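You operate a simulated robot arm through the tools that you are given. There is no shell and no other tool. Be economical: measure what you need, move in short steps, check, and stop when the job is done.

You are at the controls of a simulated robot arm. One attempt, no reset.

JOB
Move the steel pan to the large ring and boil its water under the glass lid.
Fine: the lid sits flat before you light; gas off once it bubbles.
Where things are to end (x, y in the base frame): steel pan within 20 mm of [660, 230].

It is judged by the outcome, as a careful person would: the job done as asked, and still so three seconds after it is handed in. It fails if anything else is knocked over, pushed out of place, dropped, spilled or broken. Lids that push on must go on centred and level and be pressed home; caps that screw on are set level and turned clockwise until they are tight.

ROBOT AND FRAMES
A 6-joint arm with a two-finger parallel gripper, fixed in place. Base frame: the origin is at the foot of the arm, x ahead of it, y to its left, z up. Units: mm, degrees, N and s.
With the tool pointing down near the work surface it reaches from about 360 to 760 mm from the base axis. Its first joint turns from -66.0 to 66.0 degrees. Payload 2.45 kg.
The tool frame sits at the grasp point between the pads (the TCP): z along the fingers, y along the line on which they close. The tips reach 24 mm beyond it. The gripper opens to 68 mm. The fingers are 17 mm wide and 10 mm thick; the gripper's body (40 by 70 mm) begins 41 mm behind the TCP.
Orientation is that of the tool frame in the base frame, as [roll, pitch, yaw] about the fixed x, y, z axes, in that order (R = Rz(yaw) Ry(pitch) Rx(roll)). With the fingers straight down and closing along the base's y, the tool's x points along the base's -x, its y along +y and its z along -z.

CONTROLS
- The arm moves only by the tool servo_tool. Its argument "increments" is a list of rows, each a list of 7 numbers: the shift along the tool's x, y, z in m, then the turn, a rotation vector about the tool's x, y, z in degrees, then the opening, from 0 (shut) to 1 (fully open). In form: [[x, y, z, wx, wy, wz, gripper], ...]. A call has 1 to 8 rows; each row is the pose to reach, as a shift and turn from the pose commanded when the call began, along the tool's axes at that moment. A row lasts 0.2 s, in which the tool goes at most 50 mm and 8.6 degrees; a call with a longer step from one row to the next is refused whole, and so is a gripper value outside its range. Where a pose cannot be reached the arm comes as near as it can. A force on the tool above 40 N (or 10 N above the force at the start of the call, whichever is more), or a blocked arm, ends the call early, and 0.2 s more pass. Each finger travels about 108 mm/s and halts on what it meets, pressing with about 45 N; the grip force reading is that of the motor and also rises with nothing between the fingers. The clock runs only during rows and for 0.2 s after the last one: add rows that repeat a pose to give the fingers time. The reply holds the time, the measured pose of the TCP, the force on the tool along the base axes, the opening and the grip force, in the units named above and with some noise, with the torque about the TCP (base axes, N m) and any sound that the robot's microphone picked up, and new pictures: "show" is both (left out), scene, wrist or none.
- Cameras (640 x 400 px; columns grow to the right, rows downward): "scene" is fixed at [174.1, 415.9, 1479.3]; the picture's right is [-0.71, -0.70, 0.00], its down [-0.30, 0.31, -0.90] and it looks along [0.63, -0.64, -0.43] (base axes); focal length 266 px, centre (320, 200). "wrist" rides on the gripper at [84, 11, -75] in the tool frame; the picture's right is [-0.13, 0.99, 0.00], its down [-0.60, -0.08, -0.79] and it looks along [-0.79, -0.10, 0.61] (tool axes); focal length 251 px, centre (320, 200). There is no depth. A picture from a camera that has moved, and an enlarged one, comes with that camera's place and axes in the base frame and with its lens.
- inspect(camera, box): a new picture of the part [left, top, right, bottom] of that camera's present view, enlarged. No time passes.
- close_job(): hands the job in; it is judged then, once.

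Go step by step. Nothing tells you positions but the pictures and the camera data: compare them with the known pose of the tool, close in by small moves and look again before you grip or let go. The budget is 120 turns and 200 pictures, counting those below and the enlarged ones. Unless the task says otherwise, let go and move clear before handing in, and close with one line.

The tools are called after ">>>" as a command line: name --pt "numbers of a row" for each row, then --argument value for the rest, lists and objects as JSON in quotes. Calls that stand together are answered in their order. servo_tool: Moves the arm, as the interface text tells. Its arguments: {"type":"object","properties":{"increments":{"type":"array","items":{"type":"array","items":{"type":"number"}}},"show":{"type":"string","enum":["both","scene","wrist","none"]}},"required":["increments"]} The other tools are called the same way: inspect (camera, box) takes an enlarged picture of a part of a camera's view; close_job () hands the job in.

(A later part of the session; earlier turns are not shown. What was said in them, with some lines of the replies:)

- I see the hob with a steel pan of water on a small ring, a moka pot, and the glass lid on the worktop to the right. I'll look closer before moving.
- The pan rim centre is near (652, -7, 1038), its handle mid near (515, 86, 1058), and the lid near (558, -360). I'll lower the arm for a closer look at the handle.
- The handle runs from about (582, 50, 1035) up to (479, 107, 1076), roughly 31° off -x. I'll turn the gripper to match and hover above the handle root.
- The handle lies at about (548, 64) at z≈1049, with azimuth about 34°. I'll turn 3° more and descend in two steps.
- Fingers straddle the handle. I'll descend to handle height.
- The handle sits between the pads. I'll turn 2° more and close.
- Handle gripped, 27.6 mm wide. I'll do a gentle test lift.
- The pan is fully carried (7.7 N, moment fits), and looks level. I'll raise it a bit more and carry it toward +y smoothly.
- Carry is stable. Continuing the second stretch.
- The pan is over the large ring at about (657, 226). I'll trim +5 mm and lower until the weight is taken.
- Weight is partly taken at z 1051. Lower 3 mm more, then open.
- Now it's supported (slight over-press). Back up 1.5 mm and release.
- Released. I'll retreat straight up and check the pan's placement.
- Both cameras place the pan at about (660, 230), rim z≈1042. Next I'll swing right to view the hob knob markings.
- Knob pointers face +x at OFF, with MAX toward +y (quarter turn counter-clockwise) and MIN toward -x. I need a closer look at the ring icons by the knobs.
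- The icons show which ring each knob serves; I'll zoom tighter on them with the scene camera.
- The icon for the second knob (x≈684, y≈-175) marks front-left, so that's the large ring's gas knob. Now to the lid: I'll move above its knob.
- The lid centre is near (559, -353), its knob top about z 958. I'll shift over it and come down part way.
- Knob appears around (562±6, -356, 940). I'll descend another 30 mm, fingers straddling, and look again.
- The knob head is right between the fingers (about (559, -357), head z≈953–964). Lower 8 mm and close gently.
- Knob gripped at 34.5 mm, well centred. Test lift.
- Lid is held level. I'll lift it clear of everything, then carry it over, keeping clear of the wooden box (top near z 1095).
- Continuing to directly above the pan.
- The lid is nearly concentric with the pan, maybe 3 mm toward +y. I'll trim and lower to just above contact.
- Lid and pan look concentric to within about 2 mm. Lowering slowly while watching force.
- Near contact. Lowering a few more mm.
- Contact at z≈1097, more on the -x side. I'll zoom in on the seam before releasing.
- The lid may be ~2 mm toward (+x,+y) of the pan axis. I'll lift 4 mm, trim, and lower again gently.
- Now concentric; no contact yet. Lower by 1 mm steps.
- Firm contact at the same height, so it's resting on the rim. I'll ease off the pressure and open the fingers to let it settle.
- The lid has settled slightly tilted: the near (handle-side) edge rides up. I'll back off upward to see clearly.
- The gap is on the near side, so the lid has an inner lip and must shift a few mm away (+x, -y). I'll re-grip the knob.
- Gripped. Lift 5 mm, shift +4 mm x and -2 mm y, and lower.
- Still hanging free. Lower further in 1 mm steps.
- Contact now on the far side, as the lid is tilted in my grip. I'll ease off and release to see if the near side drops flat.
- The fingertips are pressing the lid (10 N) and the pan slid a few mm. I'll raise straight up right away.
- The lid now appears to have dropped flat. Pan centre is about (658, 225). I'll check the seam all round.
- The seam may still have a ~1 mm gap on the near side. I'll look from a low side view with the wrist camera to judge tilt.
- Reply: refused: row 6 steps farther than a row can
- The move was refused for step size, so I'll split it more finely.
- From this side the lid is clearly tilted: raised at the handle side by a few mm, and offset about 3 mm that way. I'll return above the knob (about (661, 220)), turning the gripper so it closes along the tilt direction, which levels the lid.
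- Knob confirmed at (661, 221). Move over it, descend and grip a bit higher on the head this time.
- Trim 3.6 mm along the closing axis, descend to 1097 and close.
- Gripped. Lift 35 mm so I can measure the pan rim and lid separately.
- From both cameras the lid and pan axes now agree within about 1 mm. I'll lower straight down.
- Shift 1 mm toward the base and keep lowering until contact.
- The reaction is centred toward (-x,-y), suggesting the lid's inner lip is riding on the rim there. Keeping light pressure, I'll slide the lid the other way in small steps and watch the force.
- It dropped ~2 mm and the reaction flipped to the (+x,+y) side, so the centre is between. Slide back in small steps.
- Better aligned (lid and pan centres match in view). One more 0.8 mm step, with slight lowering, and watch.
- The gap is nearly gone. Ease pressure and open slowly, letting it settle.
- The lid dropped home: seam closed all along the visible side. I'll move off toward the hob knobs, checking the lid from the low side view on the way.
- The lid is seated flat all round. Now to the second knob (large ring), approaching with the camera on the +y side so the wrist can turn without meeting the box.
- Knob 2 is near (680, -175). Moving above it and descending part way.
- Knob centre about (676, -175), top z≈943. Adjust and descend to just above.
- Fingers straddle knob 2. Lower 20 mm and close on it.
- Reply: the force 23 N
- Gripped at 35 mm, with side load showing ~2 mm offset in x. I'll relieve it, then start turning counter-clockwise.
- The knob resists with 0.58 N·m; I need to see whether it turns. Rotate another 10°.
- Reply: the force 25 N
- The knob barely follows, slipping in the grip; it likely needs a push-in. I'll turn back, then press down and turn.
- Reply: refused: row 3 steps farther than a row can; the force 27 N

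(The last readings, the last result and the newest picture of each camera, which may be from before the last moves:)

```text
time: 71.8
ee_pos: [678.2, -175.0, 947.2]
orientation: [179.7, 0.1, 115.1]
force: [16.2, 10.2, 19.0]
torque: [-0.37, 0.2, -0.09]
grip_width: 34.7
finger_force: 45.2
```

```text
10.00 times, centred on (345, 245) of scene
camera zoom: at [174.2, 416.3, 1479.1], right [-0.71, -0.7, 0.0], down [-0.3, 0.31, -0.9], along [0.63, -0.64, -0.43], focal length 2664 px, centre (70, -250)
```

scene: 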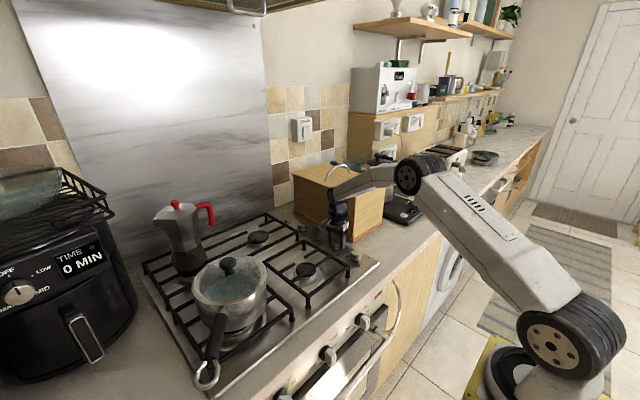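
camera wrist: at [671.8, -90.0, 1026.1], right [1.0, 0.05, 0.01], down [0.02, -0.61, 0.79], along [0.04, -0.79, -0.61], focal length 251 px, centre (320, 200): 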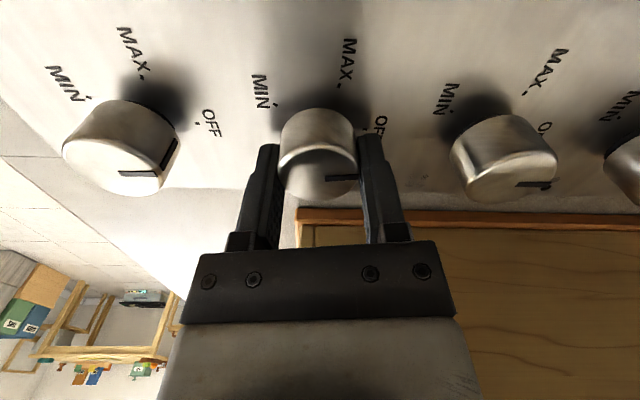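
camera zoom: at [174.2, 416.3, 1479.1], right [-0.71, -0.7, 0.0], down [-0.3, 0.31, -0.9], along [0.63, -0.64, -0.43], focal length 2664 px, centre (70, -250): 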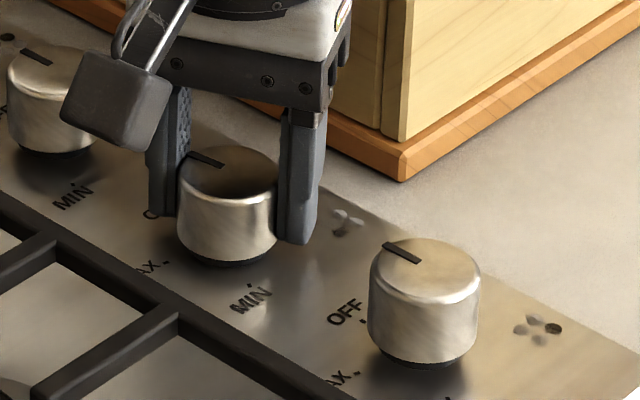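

The knob pushed in ~3 mm and the torque relaxed. Now turn counter-clockwise while keeping it pressed.

>>> servo_tool --pt "0 0.001 0 0 0 -6 0" --pt "0 0.002 0 0 0 -13 0" --pt "0 0.002 0 0 0 -20 0" --pt "0 0.002 0 0 0 -27 0" --show "none"

>>> inspect --camera "scene" --box '[325, 225, 365, 265]'

```text
time: 72.8
ee_pos: [678.8, -172.8, 948.2]
orientation: [179.8, 0.3, 142.2]
force: [18.7, 15.2, 19.7]
torque: [0.32, 0.42, -0.11]
grip_width: 34.9
finger_force: 44.8
```

```text
10.00 times, centred on (345, 245) of scene
camera zoom: at [174.2, 416.4, 1479.1], right [-0.71, -0.7, 0.0], down [-0.3, 0.31, -0.9], along [0.63, -0.64, -0.43], focal length 2664 px, centre (70, -250)
```

zoom: 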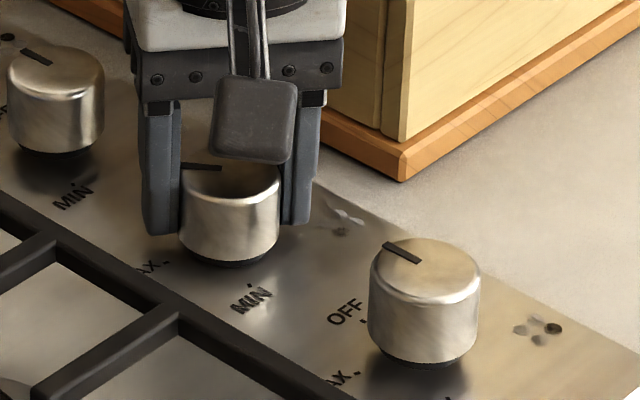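

It's turning with the gripper. Continue.

>>> servo_tool --pt "0 0.0015 0 0 0 -8 0" --pt "0 0.003 0 0 0 -16 0" --pt "0 0.003 0 0 0 -24 0" --pt "0 0.003 0 0 0 -32 0" --show "none"

>>> inspect --camera "scene" --box '[325, 225, 365, 265]'

>>> inspect --camera "scene" --box '[180, 240, 300, 330]'

```text
time: 73.8
ee_pos: [679.0, -171.3, 948.2]
orientation: [180.0, 0.4, 174.2]
force: [13.9, 17.2, 21.3]
torque: [0.63, 0.23, -0.04]
grip_width: 34.9
finger_force: 44.4
```

```text
10.00 times, centred on (345, 245) of scene
camera zoom: at [174.0, 416.5, 1479.1], right [-0.71, -0.7, 0.0], down [-0.3, 0.31, -0.9], along [0.63, -0.64, -0.43], focal length 2664 px, centre (70, -250)
```

zoom: 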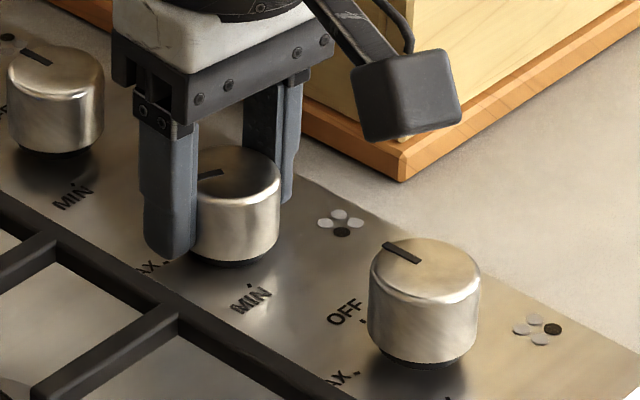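

```text
4.44 times, centred on (240, 285) of scene
camera zoom: at [174.0, 416.5, 1479.1], right [-0.71, -0.7, 0.0], down [-0.3, 0.31, -0.9], along [0.63, -0.64, -0.43], focal length 1184 px, centre (676, -178)
```

zoom: 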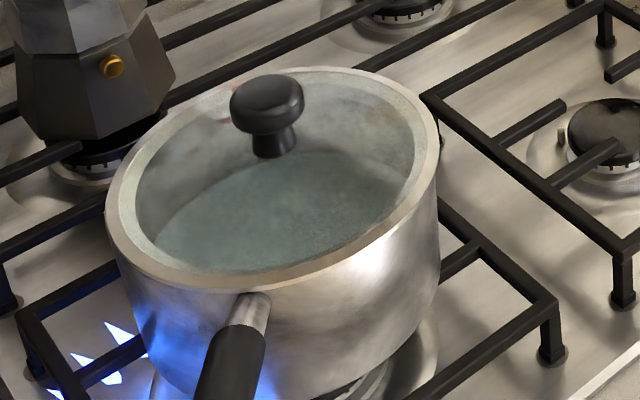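

The front-left burner is lit under the pan. I'll turn on to MAX, hold briefly, then ease the pressure.

>>> servo_tool --pt "0 0.001 0 0 0 -8 0" --pt "0 0.002 0 0 0 -16 0" --pt "0 0.002 0 0 0 -20 0" --pt "0 0.002 0 0 0 -20 0" --pt "0 0.002 -0.002 0 0 -20 0" --pt "0 0.002 -0.004 0 0 -20 0" --pt "0 0.002 -0.006 0 0 -20 0" --show "scene"

>>> inspect --camera "scene" --box '[325, 225, 365, 265]'

>>> inspect --camera "scene" --box '[180, 240, 300, 330]'

```text
time: 75.4
ee_pos: [680.7, -168.9, 950.5]
orientation: [180.0, 0.0, -165.9]
force: [12.7, 18.0, 2.5]
torque: [-0.08, -1.0, -0.06]
grip_width: 34.9
finger_force: 45.1
```

scene: 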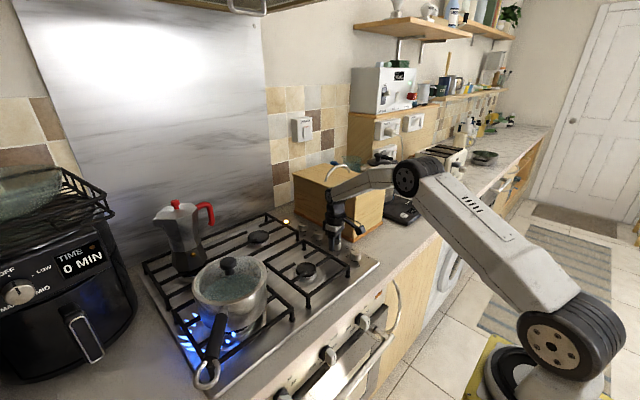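

```text
10.00 times, centred on (345, 245) of scene
camera zoom: at [174.4, 416.4, 1479.1], right [-0.71, -0.7, 0.0], down [-0.3, 0.31, -0.9], along [0.63, -0.64, -0.43], focal length 2664 px, centre (70, -250)
```

zoom: 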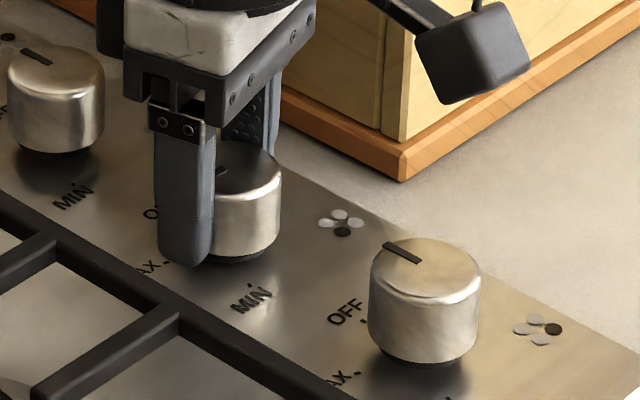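

```text
4.44 times, centred on (240, 285) of scene
camera zoom: at [174.4, 416.4, 1479.1], right [-0.71, -0.7, 0.0], down [-0.3, 0.31, -0.9], along [0.63, -0.64, -0.43], focal length 1184 px, centre (676, -178)
```

zoom: 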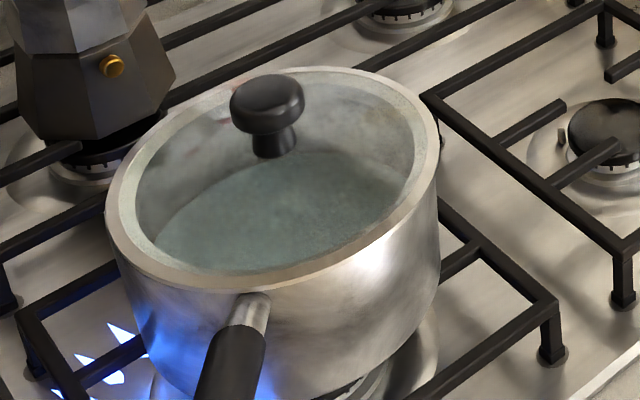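

Flame stays lit with the pressure off. I'll relieve the side load, keep hold of the knob, and wait for the boil.

>>> servo_tool --pt "-0.001 0.001 0 0 0 0 0" --pt "-0.002 0.0016 0 0 0 0 0" --pt "-0.002 0.0016 0 0 0 0 0" --pt "-0.002 0.0016 0 0 0 0 0" --pt "-0.002 0.0016 0 0 0 0 0" --pt "-0.002 0.0016 0 0 0 0 0" --pt "-0.002 0.0016 0 0 0 0 0" --pt "-0.002 0.0016 0 0 0 0 0" --show "none"

>>> servo_tool --pt "0 0 0 0 0 0 0" --pt "0 0 0 0 0 0 0" --pt "0 0 0 0 0 0 0" --pt "0 0 0 0 0 0 0" --pt "0 0 0 0 0 0 0" --pt "0 0 0 0 0 0 0" --pt "0 0 0 0 0 0 0" --pt "0 0 0 0 0 0 0" --show "none"

>>> inspect --camera "scene" --box '[180, 240, 300, 330]'

```text
time: 77.2
ee_pos: [680.1, -169.0, 950.1]
orientation: [-179.9, -0.2, -166.0]
force: [0.9, -2.0, 1.1]
torque: [0.27, 0.49, 0.0]
grip_width: 34.8
finger_force: 44.9
```

```text
time: 79.0
ee_pos: [678.8, -168.4, 949.5]
orientation: [180.0, 0.0, -166.0]
force: [-8.8, -9.6, 0.4]
torque: [0.12, 0.36, 0.06]
grip_width: 34.9
finger_force: 45.0
```

```text
4.44 times, centred on (240, 285) of scene
camera zoom: at [173.9, 415.6, 1479.4], right [-0.71, -0.7, 0.0], down [-0.3, 0.31, -0.9], along [0.63, -0.64, -0.43], focal length 1184 px, centre (676, -178)
```

zoom: 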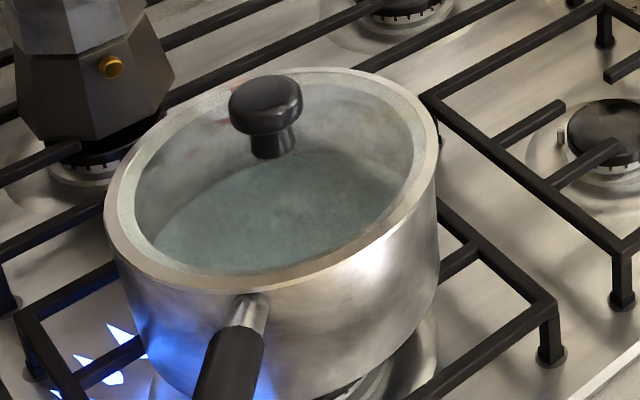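

Waiting for the boil, checking sound and water.

>>> servo_tool --pt "0 0 0 0 0 0 0" --pt "0 0 0 0 0 0 0" --pt "0 0 0 0 0 0 0" --pt "0 0 0 0 0 0 0" --pt "0 0 0 0 0 0 0" --pt "0 0 0 0 0 0 0" --pt "0 0 0 0 0 0 0" --pt "0 0 0 0 0 0 0" --show "none"

>>> servo_tool --pt "0 0 0 0 0 0 0" --pt "0 0 0 0 0 0 0" --pt "0 0 0 0 0 0 0" --pt "0 0 0 0 0 0 0" --pt "0 0 0 0 0 0 0" --pt "0 0 0 0 0 0 0" --pt "0 0 0 0 0 0 0" --pt "0 0 0 0 0 0 0" --show "none"

>>> servo_tool --pt "0 0 0 0 0 0 0" --pt "0 0 0 0 0 0 0" --pt "0 0 0 0 0 0 0" --pt "0 0 0 0 0 0 0" --pt "0 0 0 0 0 0 0" --pt "0 0 0 0 0 0 0" --pt "0 0 0 0 0 0 0" --pt "0 0 0 0 0 0 0" --show "none"

>>> inspect --camera "scene" --box '[180, 240, 300, 330]'

```text
time: 80.8
ee_pos: [679.8, -168.9, 951.3]
orientation: [180.0, 0.0, -166.0]
force: [-12.4, -11.9, 0.7]
torque: [-0.14, 0.2, 0.05]
grip_width: 35.2
finger_force: 44.8
```

```text
time: 82.6
ee_pos: [679.7, -170.1, 950.9]
orientation: [-179.9, 0.0, -165.9]
force: [-11.0, -13.9, 0.6]
torque: [-0.11, 0.14, 0.04]
grip_width: 35.0
finger_force: 45.5
```

```text
time: 84.4
ee_pos: [681.7, -169.0, 951.2]
orientation: [-180.0, 0.0, -166.0]
force: [-10.4, -13.4, 1.1]
torque: [-0.1, 0.15, 0.06]
grip_width: 35.2
finger_force: 44.8
```

```text
4.44 times, centred on (240, 285) of scene
camera zoom: at [173.8, 415.5, 1479.4], right [-0.71, -0.7, 0.0], down [-0.3, 0.31, -0.9], along [0.63, -0.64, -0.43], focal length 1184 px, centre (676, -178)
```

zoom: 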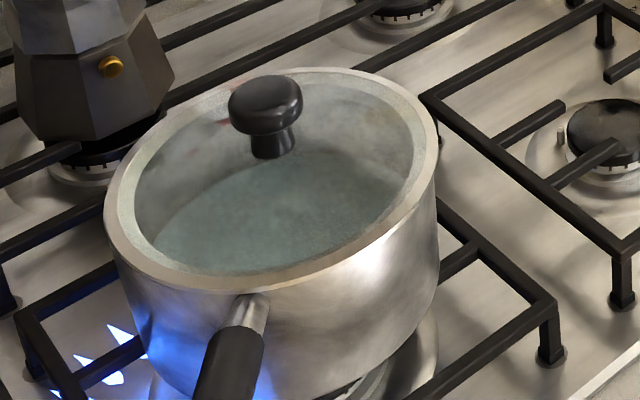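

No bubbles yet; continue waiting.

>>> servo_tool --pt "0.001 -0.001 0 0 0 0 0" --pt "0.001 -0.001 0 0 0 0 0" --pt "0.001 -0.001 0 0 0 0 0" --pt "0.001 -0.001 0 0 0 0 0" --pt "0.001 -0.001 0 0 0 0 0" --pt "0.001 -0.001 0 0 0 0 0" --pt "0.001 -0.001 0 0 0 0 0" --pt "0.001 -0.001 0 0 0 0 0" --show "none"

>>> servo_tool --pt "0 0 0 0 0 0 0" --pt "0 0 0 0 0 0 0" --pt "0 0 0 0 0 0 0" --pt "0 0 0 0 0 0 0" --pt "0 0 0 0 0 0 0" --pt "0 0 0 0 0 0 0" --pt "0 0 0 0 0 0 0" --pt "0 0 0 0 0 0 0" --show "none"

>>> servo_tool --pt "0 0 0 0 0 0 0" --pt "0 0 0 0 0 0 0" --pt "0 0 0 0 0 0 0" --pt "0 0 0 0 0 0 0" --pt "0 0 0 0 0 0 0" --pt "0 0 0 0 0 0 0" --pt "0 0 0 0 0 0 0" --pt "0 0 0 0 0 0 0" --show "none"

>>> servo_tool --pt "0 0 0 0 0 0 0" --pt "0 0 0 0 0 0 0" --pt "0 0 0 0 0 0 0" --pt "0 0 0 0 0 0 0" --pt "0 0 0 0 0 0 0" --pt "0 0 0 0 0 0 0" --pt "0 0 0 0 0 0 0" --pt "0 0 0 0 0 0 0" --show "none"

>>> inspect --camera "scene" --box '[180, 240, 300, 330]'

```text
time: 86.2
ee_pos: [679.8, -168.4, 950.8]
orientation: [180.0, 0.0, -166.0]
force: [-5.1, -5.4, 0.7]
torque: [-0.01, -0.13, 0.0]
grip_width: 34.8
finger_force: 45.2
```

```text
time: 88.0
ee_pos: [680.1, -169.4, 950.3]
orientation: [180.0, 0.0, -166.0]
force: [-0.6, -0.6, 0.8]
torque: [0.03, 0.0, -0.06]
grip_width: 35.2
finger_force: 45.0
```

```text
time: 89.8
ee_pos: [679.7, -168.1, 950.8]
orientation: [180.0, 0.0, -166.0]
force: [0.1, -0.3, 1.1]
torque: [-0.02, -0.06, -0.01]
grip_width: 34.9
finger_force: 45.3
```

```text
time: 91.6
ee_pos: [680.6, -167.9, 950.4]
orientation: [179.9, 0.1, -166.0]
force: [2.2, 0.8, 0.6]
torque: [0.01, -0.06, 0.0]
grip_width: 34.9
finger_force: 45.0
```

```text
4.44 times, centred on (240, 285) of scene
camera zoom: at [174.2, 415.9, 1479.2], right [-0.71, -0.7, 0.0], down [-0.3, 0.31, -0.9], along [0.63, -0.64, -0.43], focal length 1184 px, centre (676, -178)
```

zoom: 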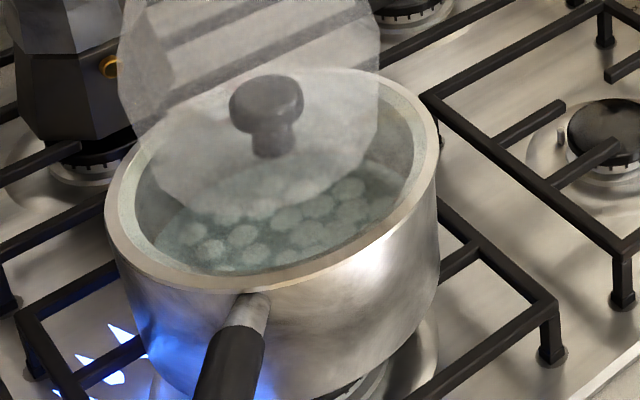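

It's bubbling and steaming. Turn the gas off: clockwise back to OFF.

>>> servo_tool --pt "0 0 0 0 0 8 0" --pt "0 0 0 0 0 16 0" --pt "0 0 0 0 0 24 0" --pt "0 0 0 0 0 32 0" --pt "0 0 0 0 0 40 0" --pt "0 0 0 0 0 48 0" --pt "0 0 0 0 0 56 0" --pt "0 0 0 0 0 64 0" --show "none"

>>> inspect --camera "scene" --box '[325, 225, 365, 265]'

```text
time: 93.4
ee_pos: [678.4, -173.7, 952.0]
orientation: [-179.8, 0.1, 129.7]
force: [-5.0, -30.4, 0.0]
torque: [-0.46, -0.33, 0.13]
grip_width: 34.9
finger_force: 45.4
```

```text
10.00 times, centred on (345, 245) of scene
camera zoom: at [174.0, 415.0, 1479.5], right [-0.71, -0.7, 0.0], down [-0.3, 0.31, -0.9], along [0.63, -0.64, -0.43], focal length 2664 px, centre (70, -250)
```

zoom: 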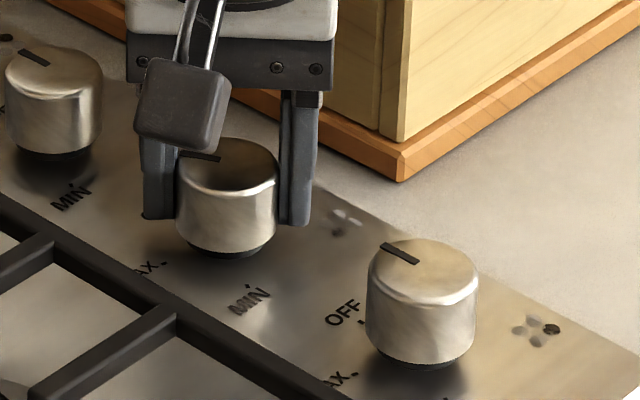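

Nearly there; relieve side load and turn the last ~20°.

>>> servo_tool --pt "-0.002 -0.0023 0 0 0 3 0" --pt "-0.002 -0.0023 0 0 0 10 0" --pt "-0.002 -0.0023 0 0 0 16 0" --pt "-0.002 -0.0023 0 0 0 22 0" --show "none"

>>> inspect --camera "scene" --box '[325, 225, 365, 265]'

>>> inspect --camera "scene" --box '[180, 240, 300, 330]'

```text
time: 94.4
ee_pos: [676.1, -175.3, 949.7]
orientation: [-179.6, -0.1, 107.8]
force: [-23.8, -17.8, 0.5]
torque: [0.27, 0.19, 0.12]
grip_width: 35.1
finger_force: 44.7
```

```text
10.00 times, centred on (345, 245) of scene
camera zoom: at [173.5, 415.4, 1479.5], right [-0.71, -0.7, 0.0], down [-0.3, 0.31, -0.9], along [0.63, -0.64, -0.43], focal length 2664 px, centre (70, -250)
```

zoom: 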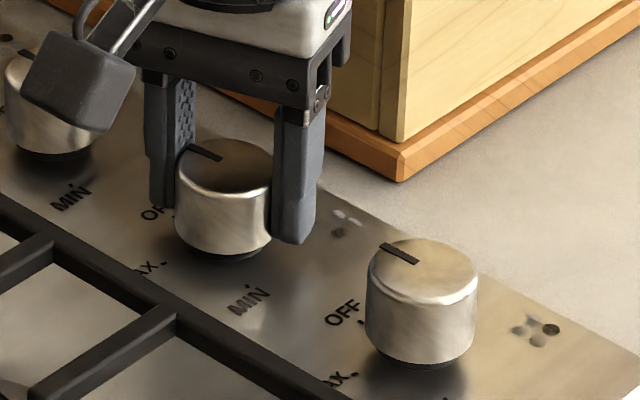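

```text
4.44 times, centred on (240, 285) of scene
camera zoom: at [173.5, 415.4, 1479.5], right [-0.71, -0.7, 0.0], down [-0.3, 0.31, -0.9], along [0.63, -0.64, -0.43], focal length 1184 px, centre (676, -178)
```

zoom: 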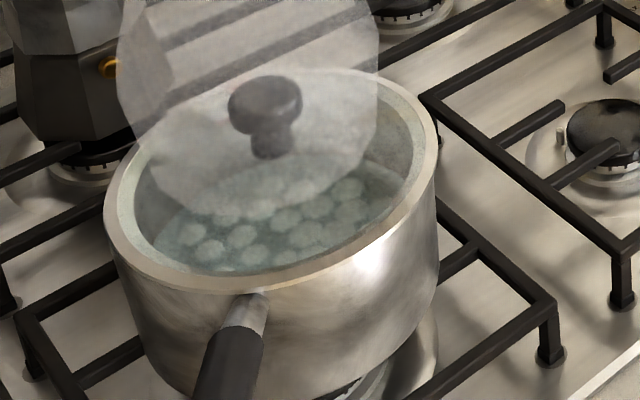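

The flame is out. Turn a few more degrees to sit fully at OFF and relieve the side force.

>>> servo_tool --pt "-0.0013 -0.0025 0 0 0 3 0" --pt "-0.0013 -0.0025 0 0 0 7 0" --pt "-0.0013 -0.0025 0 0 0 10 0" --pt "-0.0013 -0.0025 0 0 0 10 0" --show "none"

>>> inspect --camera "scene" --box '[325, 225, 365, 265]'

```text
time: 95.4
ee_pos: [675.6, -176.1, 951.6]
orientation: [-179.8, 0.0, 98.0]
force: [-24.4, -13.3, -2.4]
torque: [-0.15, -0.01, 0.99]
grip_width: 35.1
finger_force: 44.7
```

```text
10.00 times, centred on (345, 245) of scene
camera zoom: at [173.5, 415.5, 1479.5], right [-0.71, -0.7, 0.0], down [-0.3, 0.31, -0.9], along [0.63, -0.64, -0.43], focal length 2664 px, centre (70, -250)
```

zoom: 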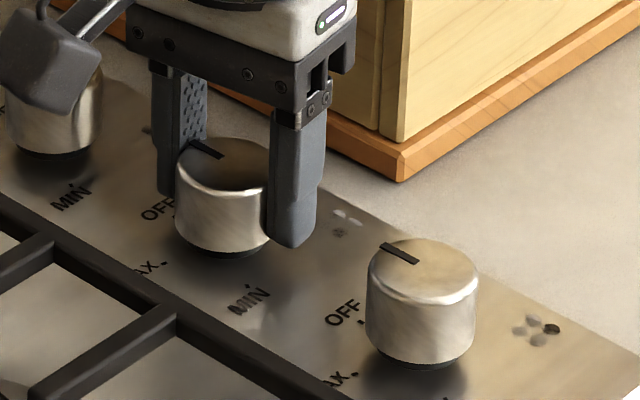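

At the OFF stop (torque 1.0 N·m). Release the knob and rise straight up.

>>> servo_tool --pt "0 -0.002 0 0 0 -3 0" --pt "0 -0.002 0 0 0 -3 0.6" --pt "0 -0.002 0 0 0 -3 0.85" --pt "0 -0.002 0 0 0 -3 1" --pt "0 -0.002 -0.02 0 0 -3 1" --pt "0 -0.002 -0.05 0 0 -3 1" --pt "0 -0.002 -0.09 0 0 -3 1" --pt "0 -0.002 -0.13 0 0 -3 1" --show "scene"

>>> inspect --camera "scene" --box '[325, 225, 365, 265]'

>>> inspect --camera "scene" --box '[180, 240, 300, 330]'

```text
time: 97.2
ee_pos: [675.6, -176.7, 1082.0]
orientation: [180.0, 0.1, 101.0]
force: [-0.1, 0.0, 0.0]
torque: [0.01, 0.03, 0.02]
grip_width: 67.9
finger_force: 0.1
```

scene: 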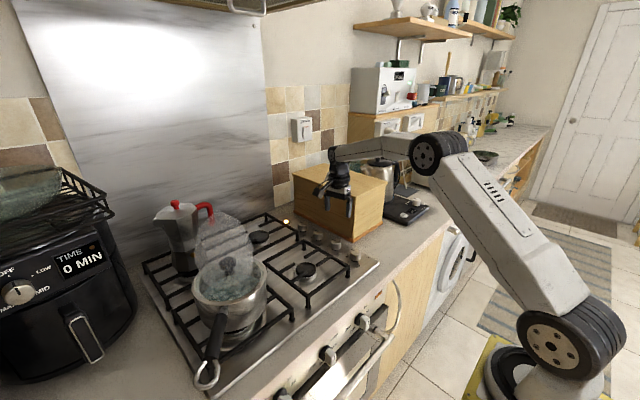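

```text
10.00 times, centred on (345, 245) of scene
camera zoom: at [174.1, 415.9, 1479.3], right [-0.71, -0.7, 0.0], down [-0.3, 0.31, -0.9], along [0.63, -0.64, -0.43], focal length 2664 px, centre (70, -250)
```

zoom: 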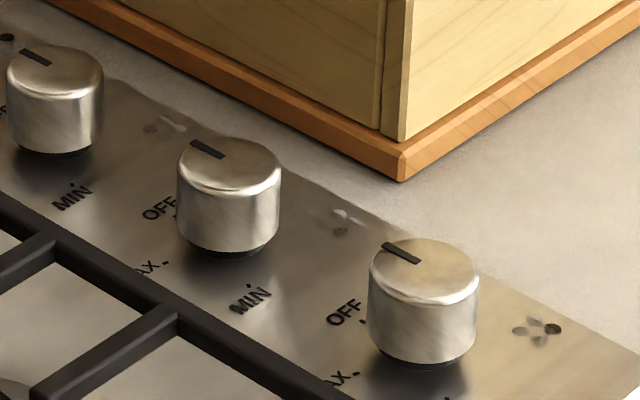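

```text
4.44 times, centred on (240, 285) of scene
camera zoom: at [174.1, 415.9, 1479.3], right [-0.71, -0.7, 0.0], down [-0.3, 0.31, -0.9], along [0.63, -0.64, -0.43], focal length 1184 px, centre (676, -178)
```

zoom: 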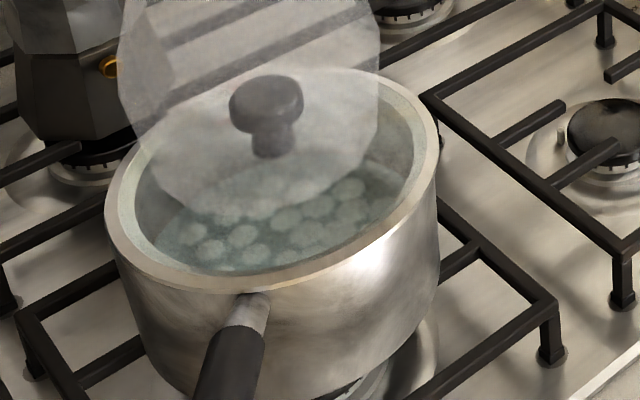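

The knob is at OFF, the flame is out and the lid is flat. Final retreat clear of the hob.

>>> servo_tool --pt "0 0 -0.04 0 0 0 1" --pt "0 0 -0.08 0 0 0 1" --pt "0 -0.03 -0.11 0 0 0 1" --pt "0 -0.07 -0.13 0 0 0 1" --pt "0 -0.11 -0.14 0 0 0 1" --pt "0 -0.15 -0.14 0 0 0 1" --pt "0 -0.15 -0.14 0 0 0 1" --show "scene"

```text
time: 98.8
ee_pos: [528.6, -202.2, 1222.9]
orientation: [180.0, 0.0, 100.9]
force: [-0.6, -0.1, -0.6]
torque: [-0.04, 0.03, -0.02]
grip_width: 68.1
finger_force: 0.1
```

scene: 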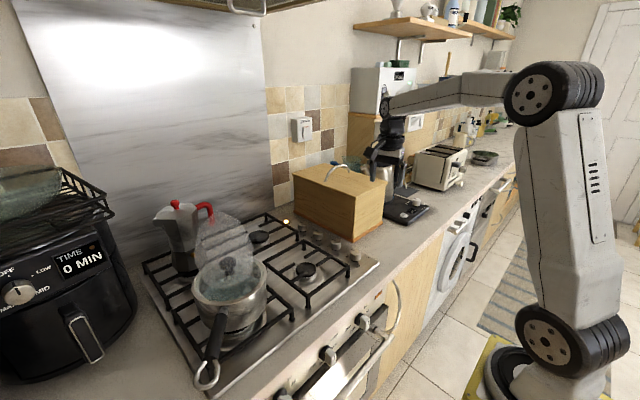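

Everything is in place and the arm is clear, so I'm handing in.

>>> close_job

```text
The job is handed in.
```

The steel pan is on the large ring, its water boiled under the flat glass lid, and the gas is off. I put the pan at about (660, 220), roughly 10 mm from the target and inside the 20 mm limit. It slid a few millimetres while I was seating the lid, before I lit the gas.
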